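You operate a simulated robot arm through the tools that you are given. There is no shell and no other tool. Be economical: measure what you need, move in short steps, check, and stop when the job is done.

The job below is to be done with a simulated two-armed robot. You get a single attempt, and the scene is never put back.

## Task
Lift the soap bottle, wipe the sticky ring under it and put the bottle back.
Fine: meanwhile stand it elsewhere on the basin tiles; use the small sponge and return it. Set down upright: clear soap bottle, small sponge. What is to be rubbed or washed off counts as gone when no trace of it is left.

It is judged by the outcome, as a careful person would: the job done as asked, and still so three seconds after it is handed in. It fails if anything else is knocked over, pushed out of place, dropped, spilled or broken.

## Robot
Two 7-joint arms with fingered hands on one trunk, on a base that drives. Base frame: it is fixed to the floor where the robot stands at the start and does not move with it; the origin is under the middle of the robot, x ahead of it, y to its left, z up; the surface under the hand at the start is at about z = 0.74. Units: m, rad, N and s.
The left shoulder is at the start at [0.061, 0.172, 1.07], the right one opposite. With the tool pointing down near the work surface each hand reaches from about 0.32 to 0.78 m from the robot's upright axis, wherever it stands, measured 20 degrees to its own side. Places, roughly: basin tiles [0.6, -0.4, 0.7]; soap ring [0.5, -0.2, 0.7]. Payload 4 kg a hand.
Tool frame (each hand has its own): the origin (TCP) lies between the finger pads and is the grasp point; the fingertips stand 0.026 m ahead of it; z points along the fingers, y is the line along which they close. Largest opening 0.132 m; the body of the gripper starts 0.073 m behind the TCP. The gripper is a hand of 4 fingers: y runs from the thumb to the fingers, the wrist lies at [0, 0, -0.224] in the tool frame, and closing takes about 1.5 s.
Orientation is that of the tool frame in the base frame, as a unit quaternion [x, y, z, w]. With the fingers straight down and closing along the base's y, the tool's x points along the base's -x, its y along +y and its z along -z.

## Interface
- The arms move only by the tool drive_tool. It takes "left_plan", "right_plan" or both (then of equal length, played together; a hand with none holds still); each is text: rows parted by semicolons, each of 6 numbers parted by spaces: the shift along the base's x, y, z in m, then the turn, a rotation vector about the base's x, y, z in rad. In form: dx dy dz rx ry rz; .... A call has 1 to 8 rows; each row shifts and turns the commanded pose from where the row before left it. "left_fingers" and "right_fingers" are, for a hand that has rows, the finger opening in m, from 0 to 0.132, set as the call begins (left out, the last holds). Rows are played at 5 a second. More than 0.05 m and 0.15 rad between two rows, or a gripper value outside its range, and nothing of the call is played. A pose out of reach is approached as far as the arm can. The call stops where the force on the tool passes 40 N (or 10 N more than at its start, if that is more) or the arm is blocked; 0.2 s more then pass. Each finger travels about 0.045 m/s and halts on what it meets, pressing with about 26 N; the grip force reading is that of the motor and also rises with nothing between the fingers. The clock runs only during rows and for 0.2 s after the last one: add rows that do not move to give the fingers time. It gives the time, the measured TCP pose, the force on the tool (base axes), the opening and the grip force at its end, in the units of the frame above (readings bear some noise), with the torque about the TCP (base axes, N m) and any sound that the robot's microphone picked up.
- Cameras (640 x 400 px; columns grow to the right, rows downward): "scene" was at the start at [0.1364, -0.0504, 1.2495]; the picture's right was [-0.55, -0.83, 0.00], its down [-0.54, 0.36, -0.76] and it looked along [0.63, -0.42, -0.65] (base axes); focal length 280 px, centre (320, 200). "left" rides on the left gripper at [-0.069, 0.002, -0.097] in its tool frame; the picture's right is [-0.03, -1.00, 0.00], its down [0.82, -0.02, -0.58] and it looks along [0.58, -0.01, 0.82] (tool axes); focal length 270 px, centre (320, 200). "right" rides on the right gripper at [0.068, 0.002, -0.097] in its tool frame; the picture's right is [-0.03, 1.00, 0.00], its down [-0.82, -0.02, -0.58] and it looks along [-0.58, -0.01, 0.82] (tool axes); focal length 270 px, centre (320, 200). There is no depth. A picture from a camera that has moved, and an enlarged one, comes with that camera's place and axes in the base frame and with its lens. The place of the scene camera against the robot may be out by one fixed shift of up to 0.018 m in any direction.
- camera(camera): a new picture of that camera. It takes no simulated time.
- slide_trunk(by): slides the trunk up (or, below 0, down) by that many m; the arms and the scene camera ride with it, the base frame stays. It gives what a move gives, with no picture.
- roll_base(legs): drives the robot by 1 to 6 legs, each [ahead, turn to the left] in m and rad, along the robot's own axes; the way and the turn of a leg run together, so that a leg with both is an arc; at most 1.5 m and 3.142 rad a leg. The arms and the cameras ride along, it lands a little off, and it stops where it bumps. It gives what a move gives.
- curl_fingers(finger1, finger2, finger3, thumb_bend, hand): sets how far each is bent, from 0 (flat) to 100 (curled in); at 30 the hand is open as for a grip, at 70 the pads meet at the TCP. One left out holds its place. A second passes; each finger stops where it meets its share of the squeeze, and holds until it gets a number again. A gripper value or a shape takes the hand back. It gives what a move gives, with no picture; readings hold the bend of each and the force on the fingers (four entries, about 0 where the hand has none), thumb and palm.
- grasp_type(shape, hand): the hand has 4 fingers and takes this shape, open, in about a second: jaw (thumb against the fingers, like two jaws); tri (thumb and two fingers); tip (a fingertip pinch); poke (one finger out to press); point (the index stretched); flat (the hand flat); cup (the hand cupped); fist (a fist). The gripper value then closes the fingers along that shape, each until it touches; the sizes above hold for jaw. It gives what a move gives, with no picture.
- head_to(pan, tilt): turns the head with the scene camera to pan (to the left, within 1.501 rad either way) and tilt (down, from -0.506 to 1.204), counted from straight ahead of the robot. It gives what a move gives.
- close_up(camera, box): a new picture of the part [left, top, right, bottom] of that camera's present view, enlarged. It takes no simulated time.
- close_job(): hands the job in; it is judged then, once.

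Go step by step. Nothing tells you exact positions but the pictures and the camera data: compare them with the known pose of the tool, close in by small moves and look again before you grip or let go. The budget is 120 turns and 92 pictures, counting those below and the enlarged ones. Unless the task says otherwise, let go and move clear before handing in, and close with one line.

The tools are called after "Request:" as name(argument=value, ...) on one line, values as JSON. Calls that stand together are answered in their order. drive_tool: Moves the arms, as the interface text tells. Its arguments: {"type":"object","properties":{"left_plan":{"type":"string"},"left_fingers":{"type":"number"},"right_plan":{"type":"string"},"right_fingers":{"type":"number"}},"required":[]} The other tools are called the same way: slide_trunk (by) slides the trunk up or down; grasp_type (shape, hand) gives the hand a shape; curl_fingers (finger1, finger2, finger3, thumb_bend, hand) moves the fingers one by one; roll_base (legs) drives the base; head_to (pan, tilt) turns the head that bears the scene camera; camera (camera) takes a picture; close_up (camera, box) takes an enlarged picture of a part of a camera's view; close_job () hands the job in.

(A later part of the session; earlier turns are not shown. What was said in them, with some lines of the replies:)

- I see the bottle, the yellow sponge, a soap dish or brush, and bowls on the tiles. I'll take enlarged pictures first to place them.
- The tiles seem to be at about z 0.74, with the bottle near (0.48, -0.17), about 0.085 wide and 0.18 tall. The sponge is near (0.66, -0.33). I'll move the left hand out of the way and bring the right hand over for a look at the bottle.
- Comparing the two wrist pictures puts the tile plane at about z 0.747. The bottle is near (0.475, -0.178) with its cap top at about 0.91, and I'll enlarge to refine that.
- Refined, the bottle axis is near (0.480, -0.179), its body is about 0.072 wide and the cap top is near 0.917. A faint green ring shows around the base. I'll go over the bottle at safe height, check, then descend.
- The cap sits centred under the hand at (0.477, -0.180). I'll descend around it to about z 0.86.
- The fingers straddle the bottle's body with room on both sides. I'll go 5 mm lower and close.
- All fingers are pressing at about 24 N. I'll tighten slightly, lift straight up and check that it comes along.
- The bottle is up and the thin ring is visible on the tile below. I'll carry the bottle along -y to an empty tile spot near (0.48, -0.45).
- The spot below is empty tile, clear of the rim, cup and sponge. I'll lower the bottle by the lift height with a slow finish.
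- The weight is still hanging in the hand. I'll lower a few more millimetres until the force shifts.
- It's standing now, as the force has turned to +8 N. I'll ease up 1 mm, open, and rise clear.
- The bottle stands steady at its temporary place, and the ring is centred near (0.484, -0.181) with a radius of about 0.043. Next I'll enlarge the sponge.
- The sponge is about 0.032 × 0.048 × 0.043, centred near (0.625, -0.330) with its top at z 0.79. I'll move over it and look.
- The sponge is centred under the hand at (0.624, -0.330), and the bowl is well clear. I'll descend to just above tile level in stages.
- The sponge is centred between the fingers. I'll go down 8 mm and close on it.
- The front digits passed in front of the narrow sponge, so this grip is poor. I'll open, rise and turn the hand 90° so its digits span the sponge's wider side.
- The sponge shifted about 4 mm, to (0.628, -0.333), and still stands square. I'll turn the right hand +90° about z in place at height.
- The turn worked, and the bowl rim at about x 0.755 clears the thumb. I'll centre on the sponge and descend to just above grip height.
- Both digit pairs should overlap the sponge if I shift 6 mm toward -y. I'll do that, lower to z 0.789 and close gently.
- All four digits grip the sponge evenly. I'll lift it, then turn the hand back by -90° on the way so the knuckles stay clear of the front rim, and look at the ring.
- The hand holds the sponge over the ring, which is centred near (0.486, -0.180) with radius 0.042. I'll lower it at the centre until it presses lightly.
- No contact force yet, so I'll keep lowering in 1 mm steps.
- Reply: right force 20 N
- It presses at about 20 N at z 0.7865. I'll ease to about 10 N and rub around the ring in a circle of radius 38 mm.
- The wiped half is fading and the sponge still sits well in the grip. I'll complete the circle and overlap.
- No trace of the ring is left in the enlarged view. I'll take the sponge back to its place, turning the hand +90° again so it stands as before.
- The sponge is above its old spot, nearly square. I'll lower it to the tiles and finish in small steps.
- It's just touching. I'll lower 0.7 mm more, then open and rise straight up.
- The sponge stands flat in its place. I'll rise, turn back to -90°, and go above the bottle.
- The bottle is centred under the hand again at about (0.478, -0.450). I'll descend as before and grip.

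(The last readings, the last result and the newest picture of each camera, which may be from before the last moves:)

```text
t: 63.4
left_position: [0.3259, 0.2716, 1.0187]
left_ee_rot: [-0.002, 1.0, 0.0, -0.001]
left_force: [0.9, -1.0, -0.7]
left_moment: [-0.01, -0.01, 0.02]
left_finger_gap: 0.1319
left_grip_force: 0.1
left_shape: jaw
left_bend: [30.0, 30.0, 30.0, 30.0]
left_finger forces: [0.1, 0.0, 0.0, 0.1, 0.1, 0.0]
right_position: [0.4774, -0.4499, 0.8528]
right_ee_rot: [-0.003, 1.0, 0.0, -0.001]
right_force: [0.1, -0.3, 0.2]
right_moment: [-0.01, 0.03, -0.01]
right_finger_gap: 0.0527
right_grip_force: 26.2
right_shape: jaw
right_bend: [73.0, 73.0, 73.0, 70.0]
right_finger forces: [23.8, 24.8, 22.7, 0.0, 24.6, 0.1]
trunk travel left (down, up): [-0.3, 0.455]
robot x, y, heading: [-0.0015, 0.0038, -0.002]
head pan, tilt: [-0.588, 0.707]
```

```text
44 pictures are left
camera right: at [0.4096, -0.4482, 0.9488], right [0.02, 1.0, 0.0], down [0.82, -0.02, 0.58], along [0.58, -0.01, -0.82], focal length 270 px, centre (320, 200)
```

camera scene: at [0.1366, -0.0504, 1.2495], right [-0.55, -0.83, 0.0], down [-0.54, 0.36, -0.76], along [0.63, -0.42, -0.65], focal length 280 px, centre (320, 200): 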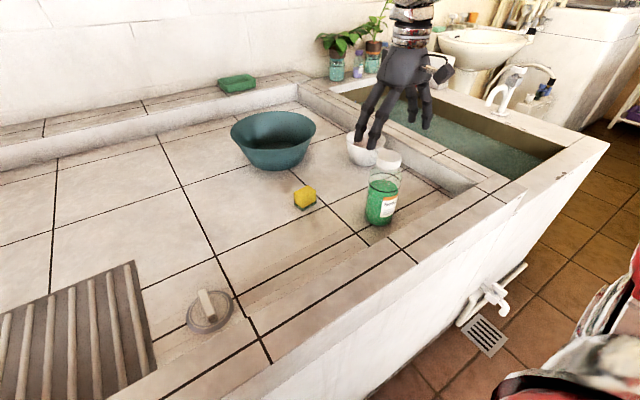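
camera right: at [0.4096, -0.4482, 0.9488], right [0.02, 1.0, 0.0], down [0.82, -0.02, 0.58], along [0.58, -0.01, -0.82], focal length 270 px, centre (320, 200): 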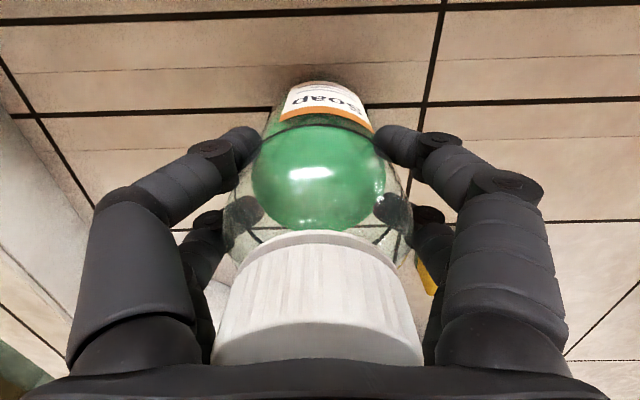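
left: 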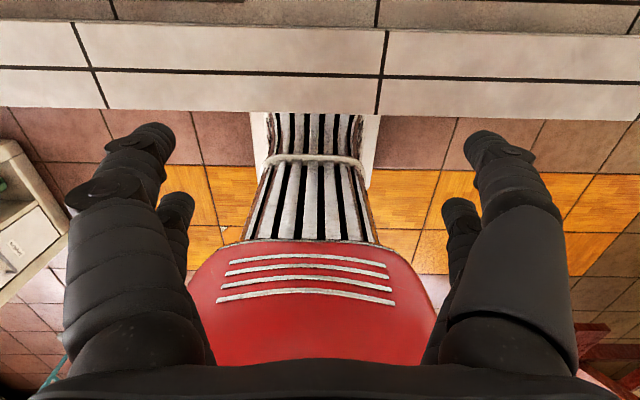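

It's gripped evenly. I'll lift and carry it straight back along +y to its old spot.

Request:
drive_tool(right_plan="0 0 0.015 0 0 0; 0 0 0.03 0 0 0; 0 0 0.03 0 0 0; 0 0.03 0.005 0 0 0; 0 0.045 0 0 0 0; 0 0.045 0 0 0 0; 0 0.045 0 0 0 0; 0 0.045 0 0 0 0")

Request:
drive_tool(right_plan="0 0.04 0 0 0 0; 0 0.02 0 0 0 0; 0 0 0 0 0 0; 0 0 -0.02 0 0 0; 0 0 -0.02 0 0 0; 0 0 0 0 0 0")

Request:
camera(camera="right")

Request:
camera(camera="scene")

```text
t: 65.2
left_position: [0.3266, 0.2731, 1.0181]
left_ee_rot: [-0.003, 1.0, 0.0, -0.001]
left_force: [-0.5, -0.1, 0.1]
left_moment: [0.0, 0.03, 0.02]
left_finger_gap: 0.132
left_grip_force: 0.1
left_shape: jaw
left_bend: [30.0, 30.0, 30.0, 30.0]
left_finger forces: [0.0, 0.1, 0.0, 0.0, 0.1, 0.1]
right_position: [0.4788, -0.2387, 0.9325]
right_ee_rot: [-0.002, 1.0, 0.0, -0.001]
right_force: [-0.1, -0.1, -3.0]
right_moment: [-0.01, 0.05, 0.0]
right_finger_gap: 0.0523
right_grip_force: 25.6
right_shape: jaw
right_bend: [73.0, 73.0, 73.0, 70.0]
right_finger forces: [24.8, 25.8, 23.4, 0.0, 25.3, 0.0]
trunk travel left (down, up): [-0.3, 0.455]
robot x, y, heading: [-0.0005, 0.0006, -0.002]
head pan, tilt: [-0.588, 0.707]
```

```text
t: 66.6
left_position: [0.3248, 0.2727, 1.0199]
left_ee_rot: [-0.003, 1.0, 0.0, -0.001]
left_force: [0.1, -0.6, -0.5]
left_moment: [-0.02, 0.01, 0.01]
left_finger_gap: 0.132
left_grip_force: 0.2
left_shape: jaw
left_bend: [30.0, 30.0, 30.0, 30.0]
left_finger forces: [0.0, 0.0, 0.0, 0.0, 0.1, 0.0]
right_position: [0.4794, -0.1803, 0.8934]
right_ee_rot: [-0.002, 1.0, -0.001, 0.0]
right_force: [0.4, -0.3, -4.2]
right_moment: [0.0, 0.01, 0.0]
right_finger_gap: 0.052
right_grip_force: 26.2
right_shape: jaw
right_bend: [73.0, 73.0, 73.0, 70.0]
right_finger forces: [25.1, 25.9, 23.4, 0.0, 25.3, 0.1]
trunk travel left (down, up): [-0.3, 0.455]
robot x, y, heading: [-0.0004, 0.0037, 0.004]
head pan, tilt: [-0.588, 0.707]
```

```text
43 pictures are left
camera right: at [0.4096, -0.1785, 0.9894], right [0.02, 1.0, 0.0], down [0.82, -0.02, 0.58], along [0.58, -0.01, -0.82], focal length 270 px, centre (320, 200)
```

right: 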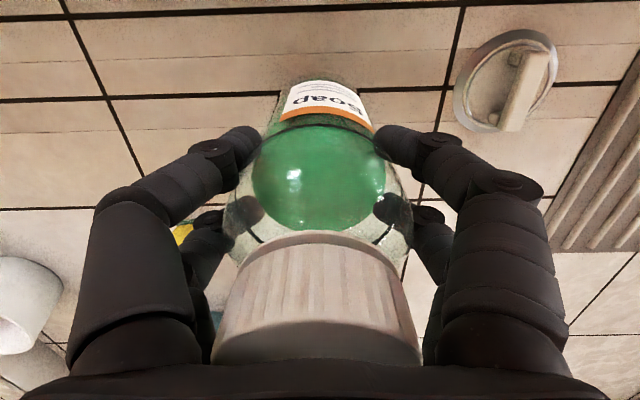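

```text
42 pictures are left
camera scene: at [0.1367, -0.0504, 1.2495], right [-0.55, -0.83, 0.0], down [-0.54, 0.36, -0.76], along [0.63, -0.42, -0.65], focal length 280 px, centre (320, 200)
```

scene: 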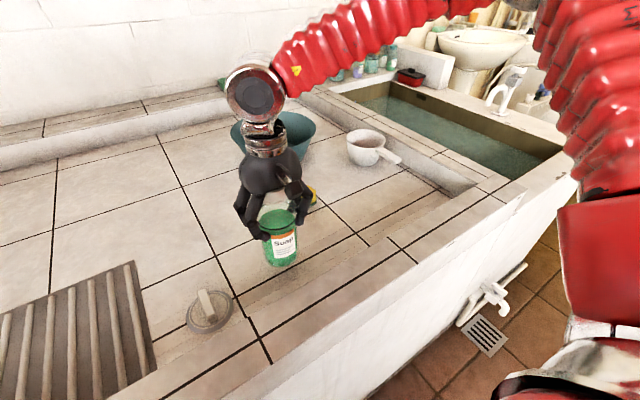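

The bottle hangs above its old place. I'll lower it, slowing down near contact.

Request:
drive_tool(right_plan="0 0 -0.02 0 0 0; 0 0 -0.014 0 0 0; 0 0 -0.004 0 0 0; 0 0 0 0 0 0")

Request:
drive_tool(right_plan="0 0 -0.0015 0 0 0; 0 0 0 0 0 0")

Request:
drive_tool(right_plan="0 0 -0.001 0 0 0; 0 0 0 0 0 0")

```text
t: 67.6
left_position: [0.3251, 0.2721, 1.0183]
left_ee_rot: [-0.003, 1.0, 0.001, -0.001]
left_force: [-0.1, 0.1, 1.0]
left_moment: [0.02, 0.0, 0.03]
left_finger_gap: 0.1322
left_grip_force: 0.0
left_shape: jaw
left_bend: [30.0, 30.0, 30.0, 30.0]
left_finger forces: [0.0, 0.0, 0.0, 0.0, 0.0, 0.1]
right_position: [0.4781, -0.1818, 0.8546]
right_ee_rot: [-0.002, 1.0, 0.0, 0.0]
right_force: [0.3, -0.2, -4.5]
right_moment: [-0.01, -0.01, 0.0]
right_finger_gap: 0.0523
right_grip_force: 26.2
right_shape: jaw
right_bend: [73.0, 73.0, 73.0, 70.0]
right_finger forces: [24.9, 25.8, 23.4, 0.0, 25.2, 0.1]
trunk travel left (down, up): [-0.3, 0.455]
robot x, y, heading: [0.004, 0.0014, 0.0]
head pan, tilt: [-0.588, 0.707]
```

```text
t: 68.2
left_position: [0.3255, 0.2724, 1.0194]
left_ee_rot: [-0.002, 1.0, -0.001, -0.001]
left_force: [0.0, -0.5, 0.5]
left_moment: [0.01, 0.03, 0.02]
left_finger_gap: 0.1319
left_grip_force: 0.0
left_shape: jaw
left_bend: [30.0, 30.0, 30.0, 30.0]
left_finger forces: [0.0, 0.0, 0.0, 0.0, 0.0, 0.0]
right_position: [0.4783, -0.1794, 0.8523]
right_ee_rot: [-0.002, 1.0, 0.001, -0.001]
right_force: [0.8, -0.3, -4.2]
right_moment: [-0.02, 0.0, -0.01]
right_finger_gap: 0.0522
right_grip_force: 25.9
right_shape: jaw
right_bend: [73.0, 73.0, 73.0, 70.0]
right_finger forces: [24.9, 25.7, 23.3, 0.0, 25.2, 0.0]
trunk travel left (down, up): [-0.3, 0.455]
robot x, y, heading: [0.0024, 0.0018, 0.002]
head pan, tilt: [-0.588, 0.707]
```

```text
t: 68.8
left_position: [0.3266, 0.2717, 1.0182]
left_ee_rot: [-0.002, 1.0, 0.0, -0.001]
left_force: [-0.2, 0.0, 0.3]
left_moment: [0.02, 0.03, -0.02]
left_finger_gap: 0.1321
left_grip_force: 0.0
left_shape: jaw
left_bend: [30.0, 30.0, 30.0, 30.0]
left_finger forces: [0.0, 0.1, 0.0, 0.0, 0.0, 0.0]
right_position: [0.4783, -0.1817, 0.8529]
right_ee_rot: [-0.003, 1.0, 0.0, 0.0]
right_force: [-0.2, -0.4, -3.1]
right_moment: [-0.05, -0.01, 0.02]
right_finger_gap: 0.0522
right_grip_force: 26.4
right_shape: jaw
right_bend: [73.0, 73.0, 73.0, 70.0]
right_finger forces: [24.9, 25.8, 23.4, 0.0, 25.2, 0.0]
trunk travel left (down, up): [-0.3, 0.455]
robot x, y, heading: [-0.0007, 0.0013, -0.001]
head pan, tilt: [-0.588, 0.707]
```

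It's near contact, so I'll go one more millimetre.

Request:
drive_tool(right_plan="0 0 -0.001 0 0 0; 0 0 0 0 0 0")

```text
t: 69.4
left_position: [0.3256, 0.2726, 1.0185]
left_ee_rot: [-0.003, 1.0, 0.0, -0.001]
left_force: [-0.2, 0.2, -0.9]
left_moment: [-0.02, -0.01, 0.0]
left_finger_gap: 0.1319
left_grip_force: 0.0
left_shape: jaw
left_bend: [30.0, 30.0, 30.0, 30.0]
left_finger forces: [0.0, 0.1, 0.0, 0.0, 0.0, 0.0]
right_position: [0.4785, -0.1783, 0.8522]
right_ee_rot: [-0.003, 1.0, 0.0, 0.0]
right_force: [-1.4, -1.2, 2.1]
right_moment: [-0.06, 0.04, -0.03]
right_finger_gap: 0.0524
right_grip_force: 26.1
right_shape: jaw
right_bend: [74.0, 73.0, 73.0, 70.0]
right_finger forces: [24.9, 25.7, 23.6, 0.1, 25.8, 0.0]
trunk travel left (down, up): [-0.3, 0.455]
robot x, y, heading: [0.0003, 0.0057, 0.003]
head pan, tilt: [-0.588, 0.707]
```

The bottle is standing. I'll open, rise straight up and move clear, then check.

Request:
drive_tool(right_plan="0 0 0 0 0 0; 0 0 0 0 0 0; 0 0 0 0 0 0; 0 0 0 0 0 0; 0 0 0 0 0 0; 0 0 0 0 0 0; 0 0 0 0 0 0; 0 0 0.01 0 0 0", right_fingers=0.132)

Request:
drive_tool(right_plan="0 0 0.03 0 0 0; 0 0 0.04 0 0 0; 0 0 0.04 0 0 0; 0 0 0.04 0 0 0; -0.02 -0.04 0 0 0 0; -0.03 -0.045 0 0 0 0; -0.03 -0.045 0 0 0 0; 0 -0.045 0 0 0 0")

Request:
camera(camera="scene")

Request:
camera(camera="right")

Request:
close_up(camera="scene", box=[220, 160, 420, 300])

```text
t: 71.2
left_position: [0.3255, 0.2731, 1.0188]
left_ee_rot: [-0.002, 1.0, 0.0, 0.001]
left_force: [0.2, 0.3, -0.3]
left_moment: [0.02, 0.01, 0.0]
left_finger_gap: 0.1319
left_grip_force: 0.1
left_shape: jaw
left_bend: [30.0, 30.0, 30.0, 30.0]
left_finger forces: [0.1, 0.0, 0.0, 0.0, 0.0, 0.0]
right_position: [0.4778, -0.18, 0.8619]
right_ee_rot: [-0.002, 1.0, 0.0, 0.0]
right_force: [-0.3, 0.0, 0.1]
right_moment: [-0.01, 0.01, -0.02]
right_finger_gap: 0.1319
right_grip_force: 0.1
right_shape: jaw
right_bend: [30.0, 30.0, 30.0, 30.0]
right_finger forces: [0.0, 0.1, 0.0, 0.1, 0.1, 0.0]
trunk travel left (down, up): [-0.3, 0.455]
robot x, y, heading: [0.0008, 0.0003, -0.0]
head pan, tilt: [-0.588, 0.707]
```

```text
refused: row 6 steps farther than a row can; nothing moved
```

```text
41 pictures are left
camera scene: at [0.1363, -0.0503, 1.2496], right [-0.55, -0.83, 0.0], down [-0.54, 0.36, -0.76], along [0.63, -0.42, -0.65], focal length 280 px, centre (320, 200)
```

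scene: 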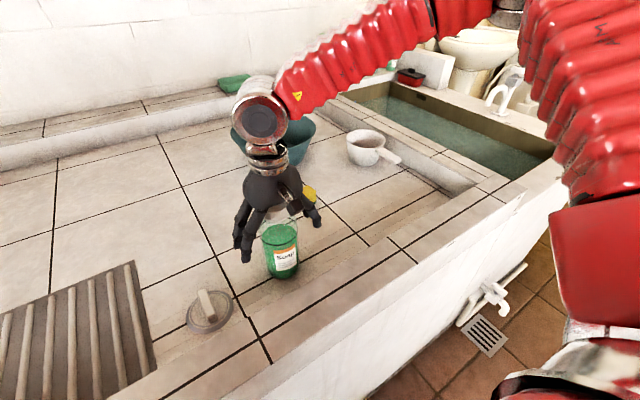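

```text
40 pictures are left
camera right: at [0.4099, -0.1787, 0.9585], right [0.02, 1.0, 0.0], down [0.82, -0.02, 0.58], along [0.58, -0.01, -0.82], focal length 270 px, centre (320, 200)
```

right: 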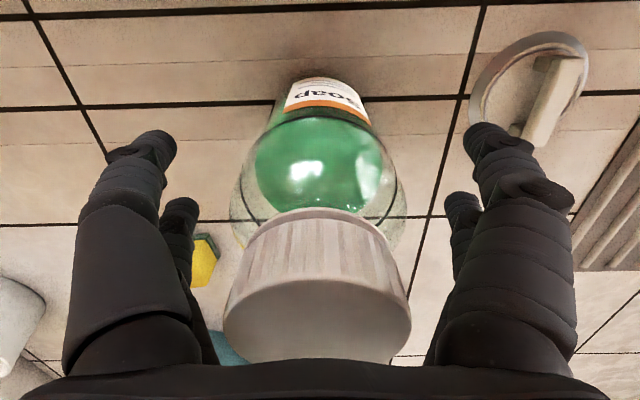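

```text
2.86 times, centred on (320, 230) of scene
camera zoom: at [0.1363, -0.0503, 1.2496], right [-0.55, -0.83, 0.0], down [-0.54, 0.36, -0.76], along [0.63, -0.42, -0.65], focal length 800 px, centre (320, 114)
```

zoom: 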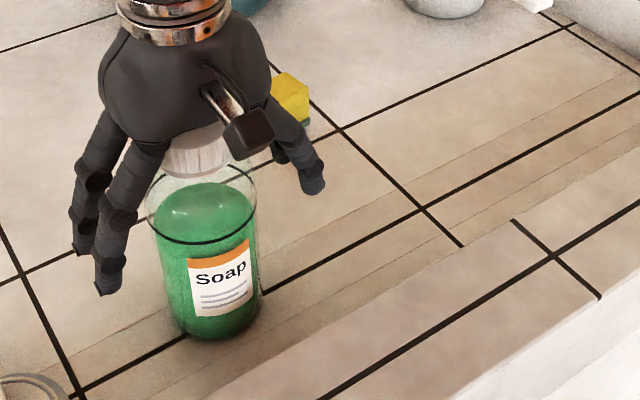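

The bottle stands free, but the retreat was refused because a row was too long. I'll do it with shorter rows.

Request:
drive_tool(right_plan="0 0 0.03 0 0 0; 0 0 0.04 0 0 0; 0 0 0.04 0 0 0; 0 0 0.04 0 0 0; -0.02 -0.04 0 0 0 0; -0.02 -0.04 0 0 0 0; -0.02 -0.04 0 0 0 0; -0.01 -0.04 0 0 0 0")

Request:
camera(camera="right")

Request:
close_up(camera="scene", box=[160, 150, 400, 350])

```text
t: 73.0
left_position: [0.3248, 0.2718, 1.018]
left_ee_rot: [-0.002, 1.0, 0.0, 0.0]
left_force: [-0.1, 0.6, -0.7]
left_moment: [0.03, 0.02, -0.01]
left_finger_gap: 0.1323
left_grip_force: 0.2
left_shape: jaw
left_bend: [30.0, 30.0, 30.0, 30.0]
left_finger forces: [0.0, 0.0, 0.0, 0.0, 0.0, 0.0]
right_position: [0.4082, -0.3427, 1.0106]
right_ee_rot: [-0.002, 1.0, 0.001, -0.001]
right_force: [1.3, 0.5, -0.1]
right_moment: [-0.01, -0.03, 0.01]
right_finger_gap: 0.1316
right_grip_force: 0.1
right_shape: jaw
right_bend: [30.0, 30.0, 30.0, 30.0]
right_finger forces: [0.0, 0.0, 0.1, 0.0, 0.0, 0.0]
trunk travel left (down, up): [-0.3, 0.455]
robot x, y, heading: [0.001, 0.0031, 0.001]
head pan, tilt: [-0.588, 0.707]
```

```text
38 pictures are left
camera right: at [0.3397, -0.3409, 1.1071], right [0.02, 1.0, 0.0], down [0.82, -0.02, 0.58], along [0.58, -0.01, -0.82], focal length 270 px, centre (320, 200)
```

right: 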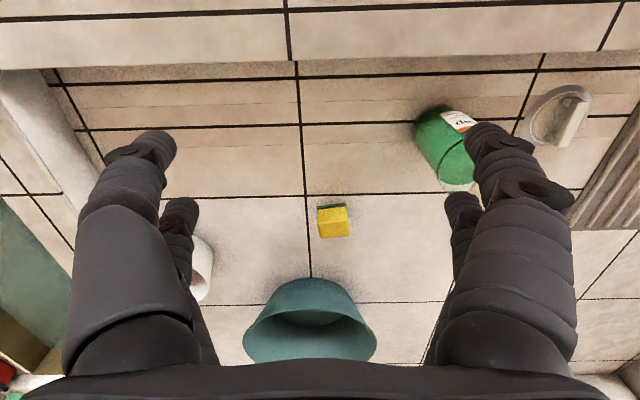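

```text
2.00 times, centred on (280, 250) of scene
camera zoom: at [0.1362, -0.0508, 1.2495], right [-0.55, -0.83, 0.0], down [-0.54, 0.36, -0.76], along [0.63, -0.42, -0.65], focal length 560 px, centre (400, 100)
```

zoom: 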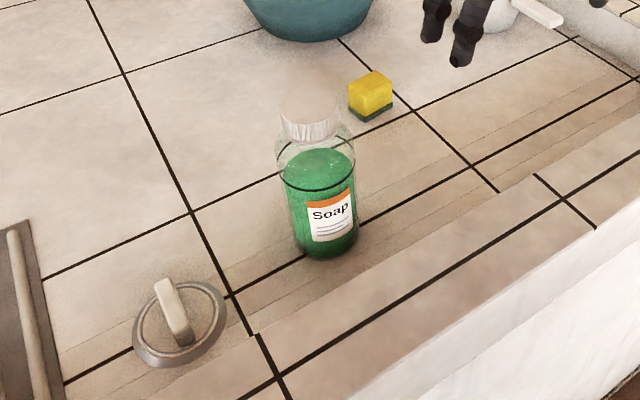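

The bottle and the sponge stand where they were to within a few millimetres. There is no green left on the tiles and the hands are clear, so I'll hand it in.

Request:
close_job()

```text
The job is handed in.
```

The sticky ring is wiped off with no trace left in the pictures. The soap bottle is back upright in its place. The small sponge stands within a few millimetres of where it was, turned very slightly.
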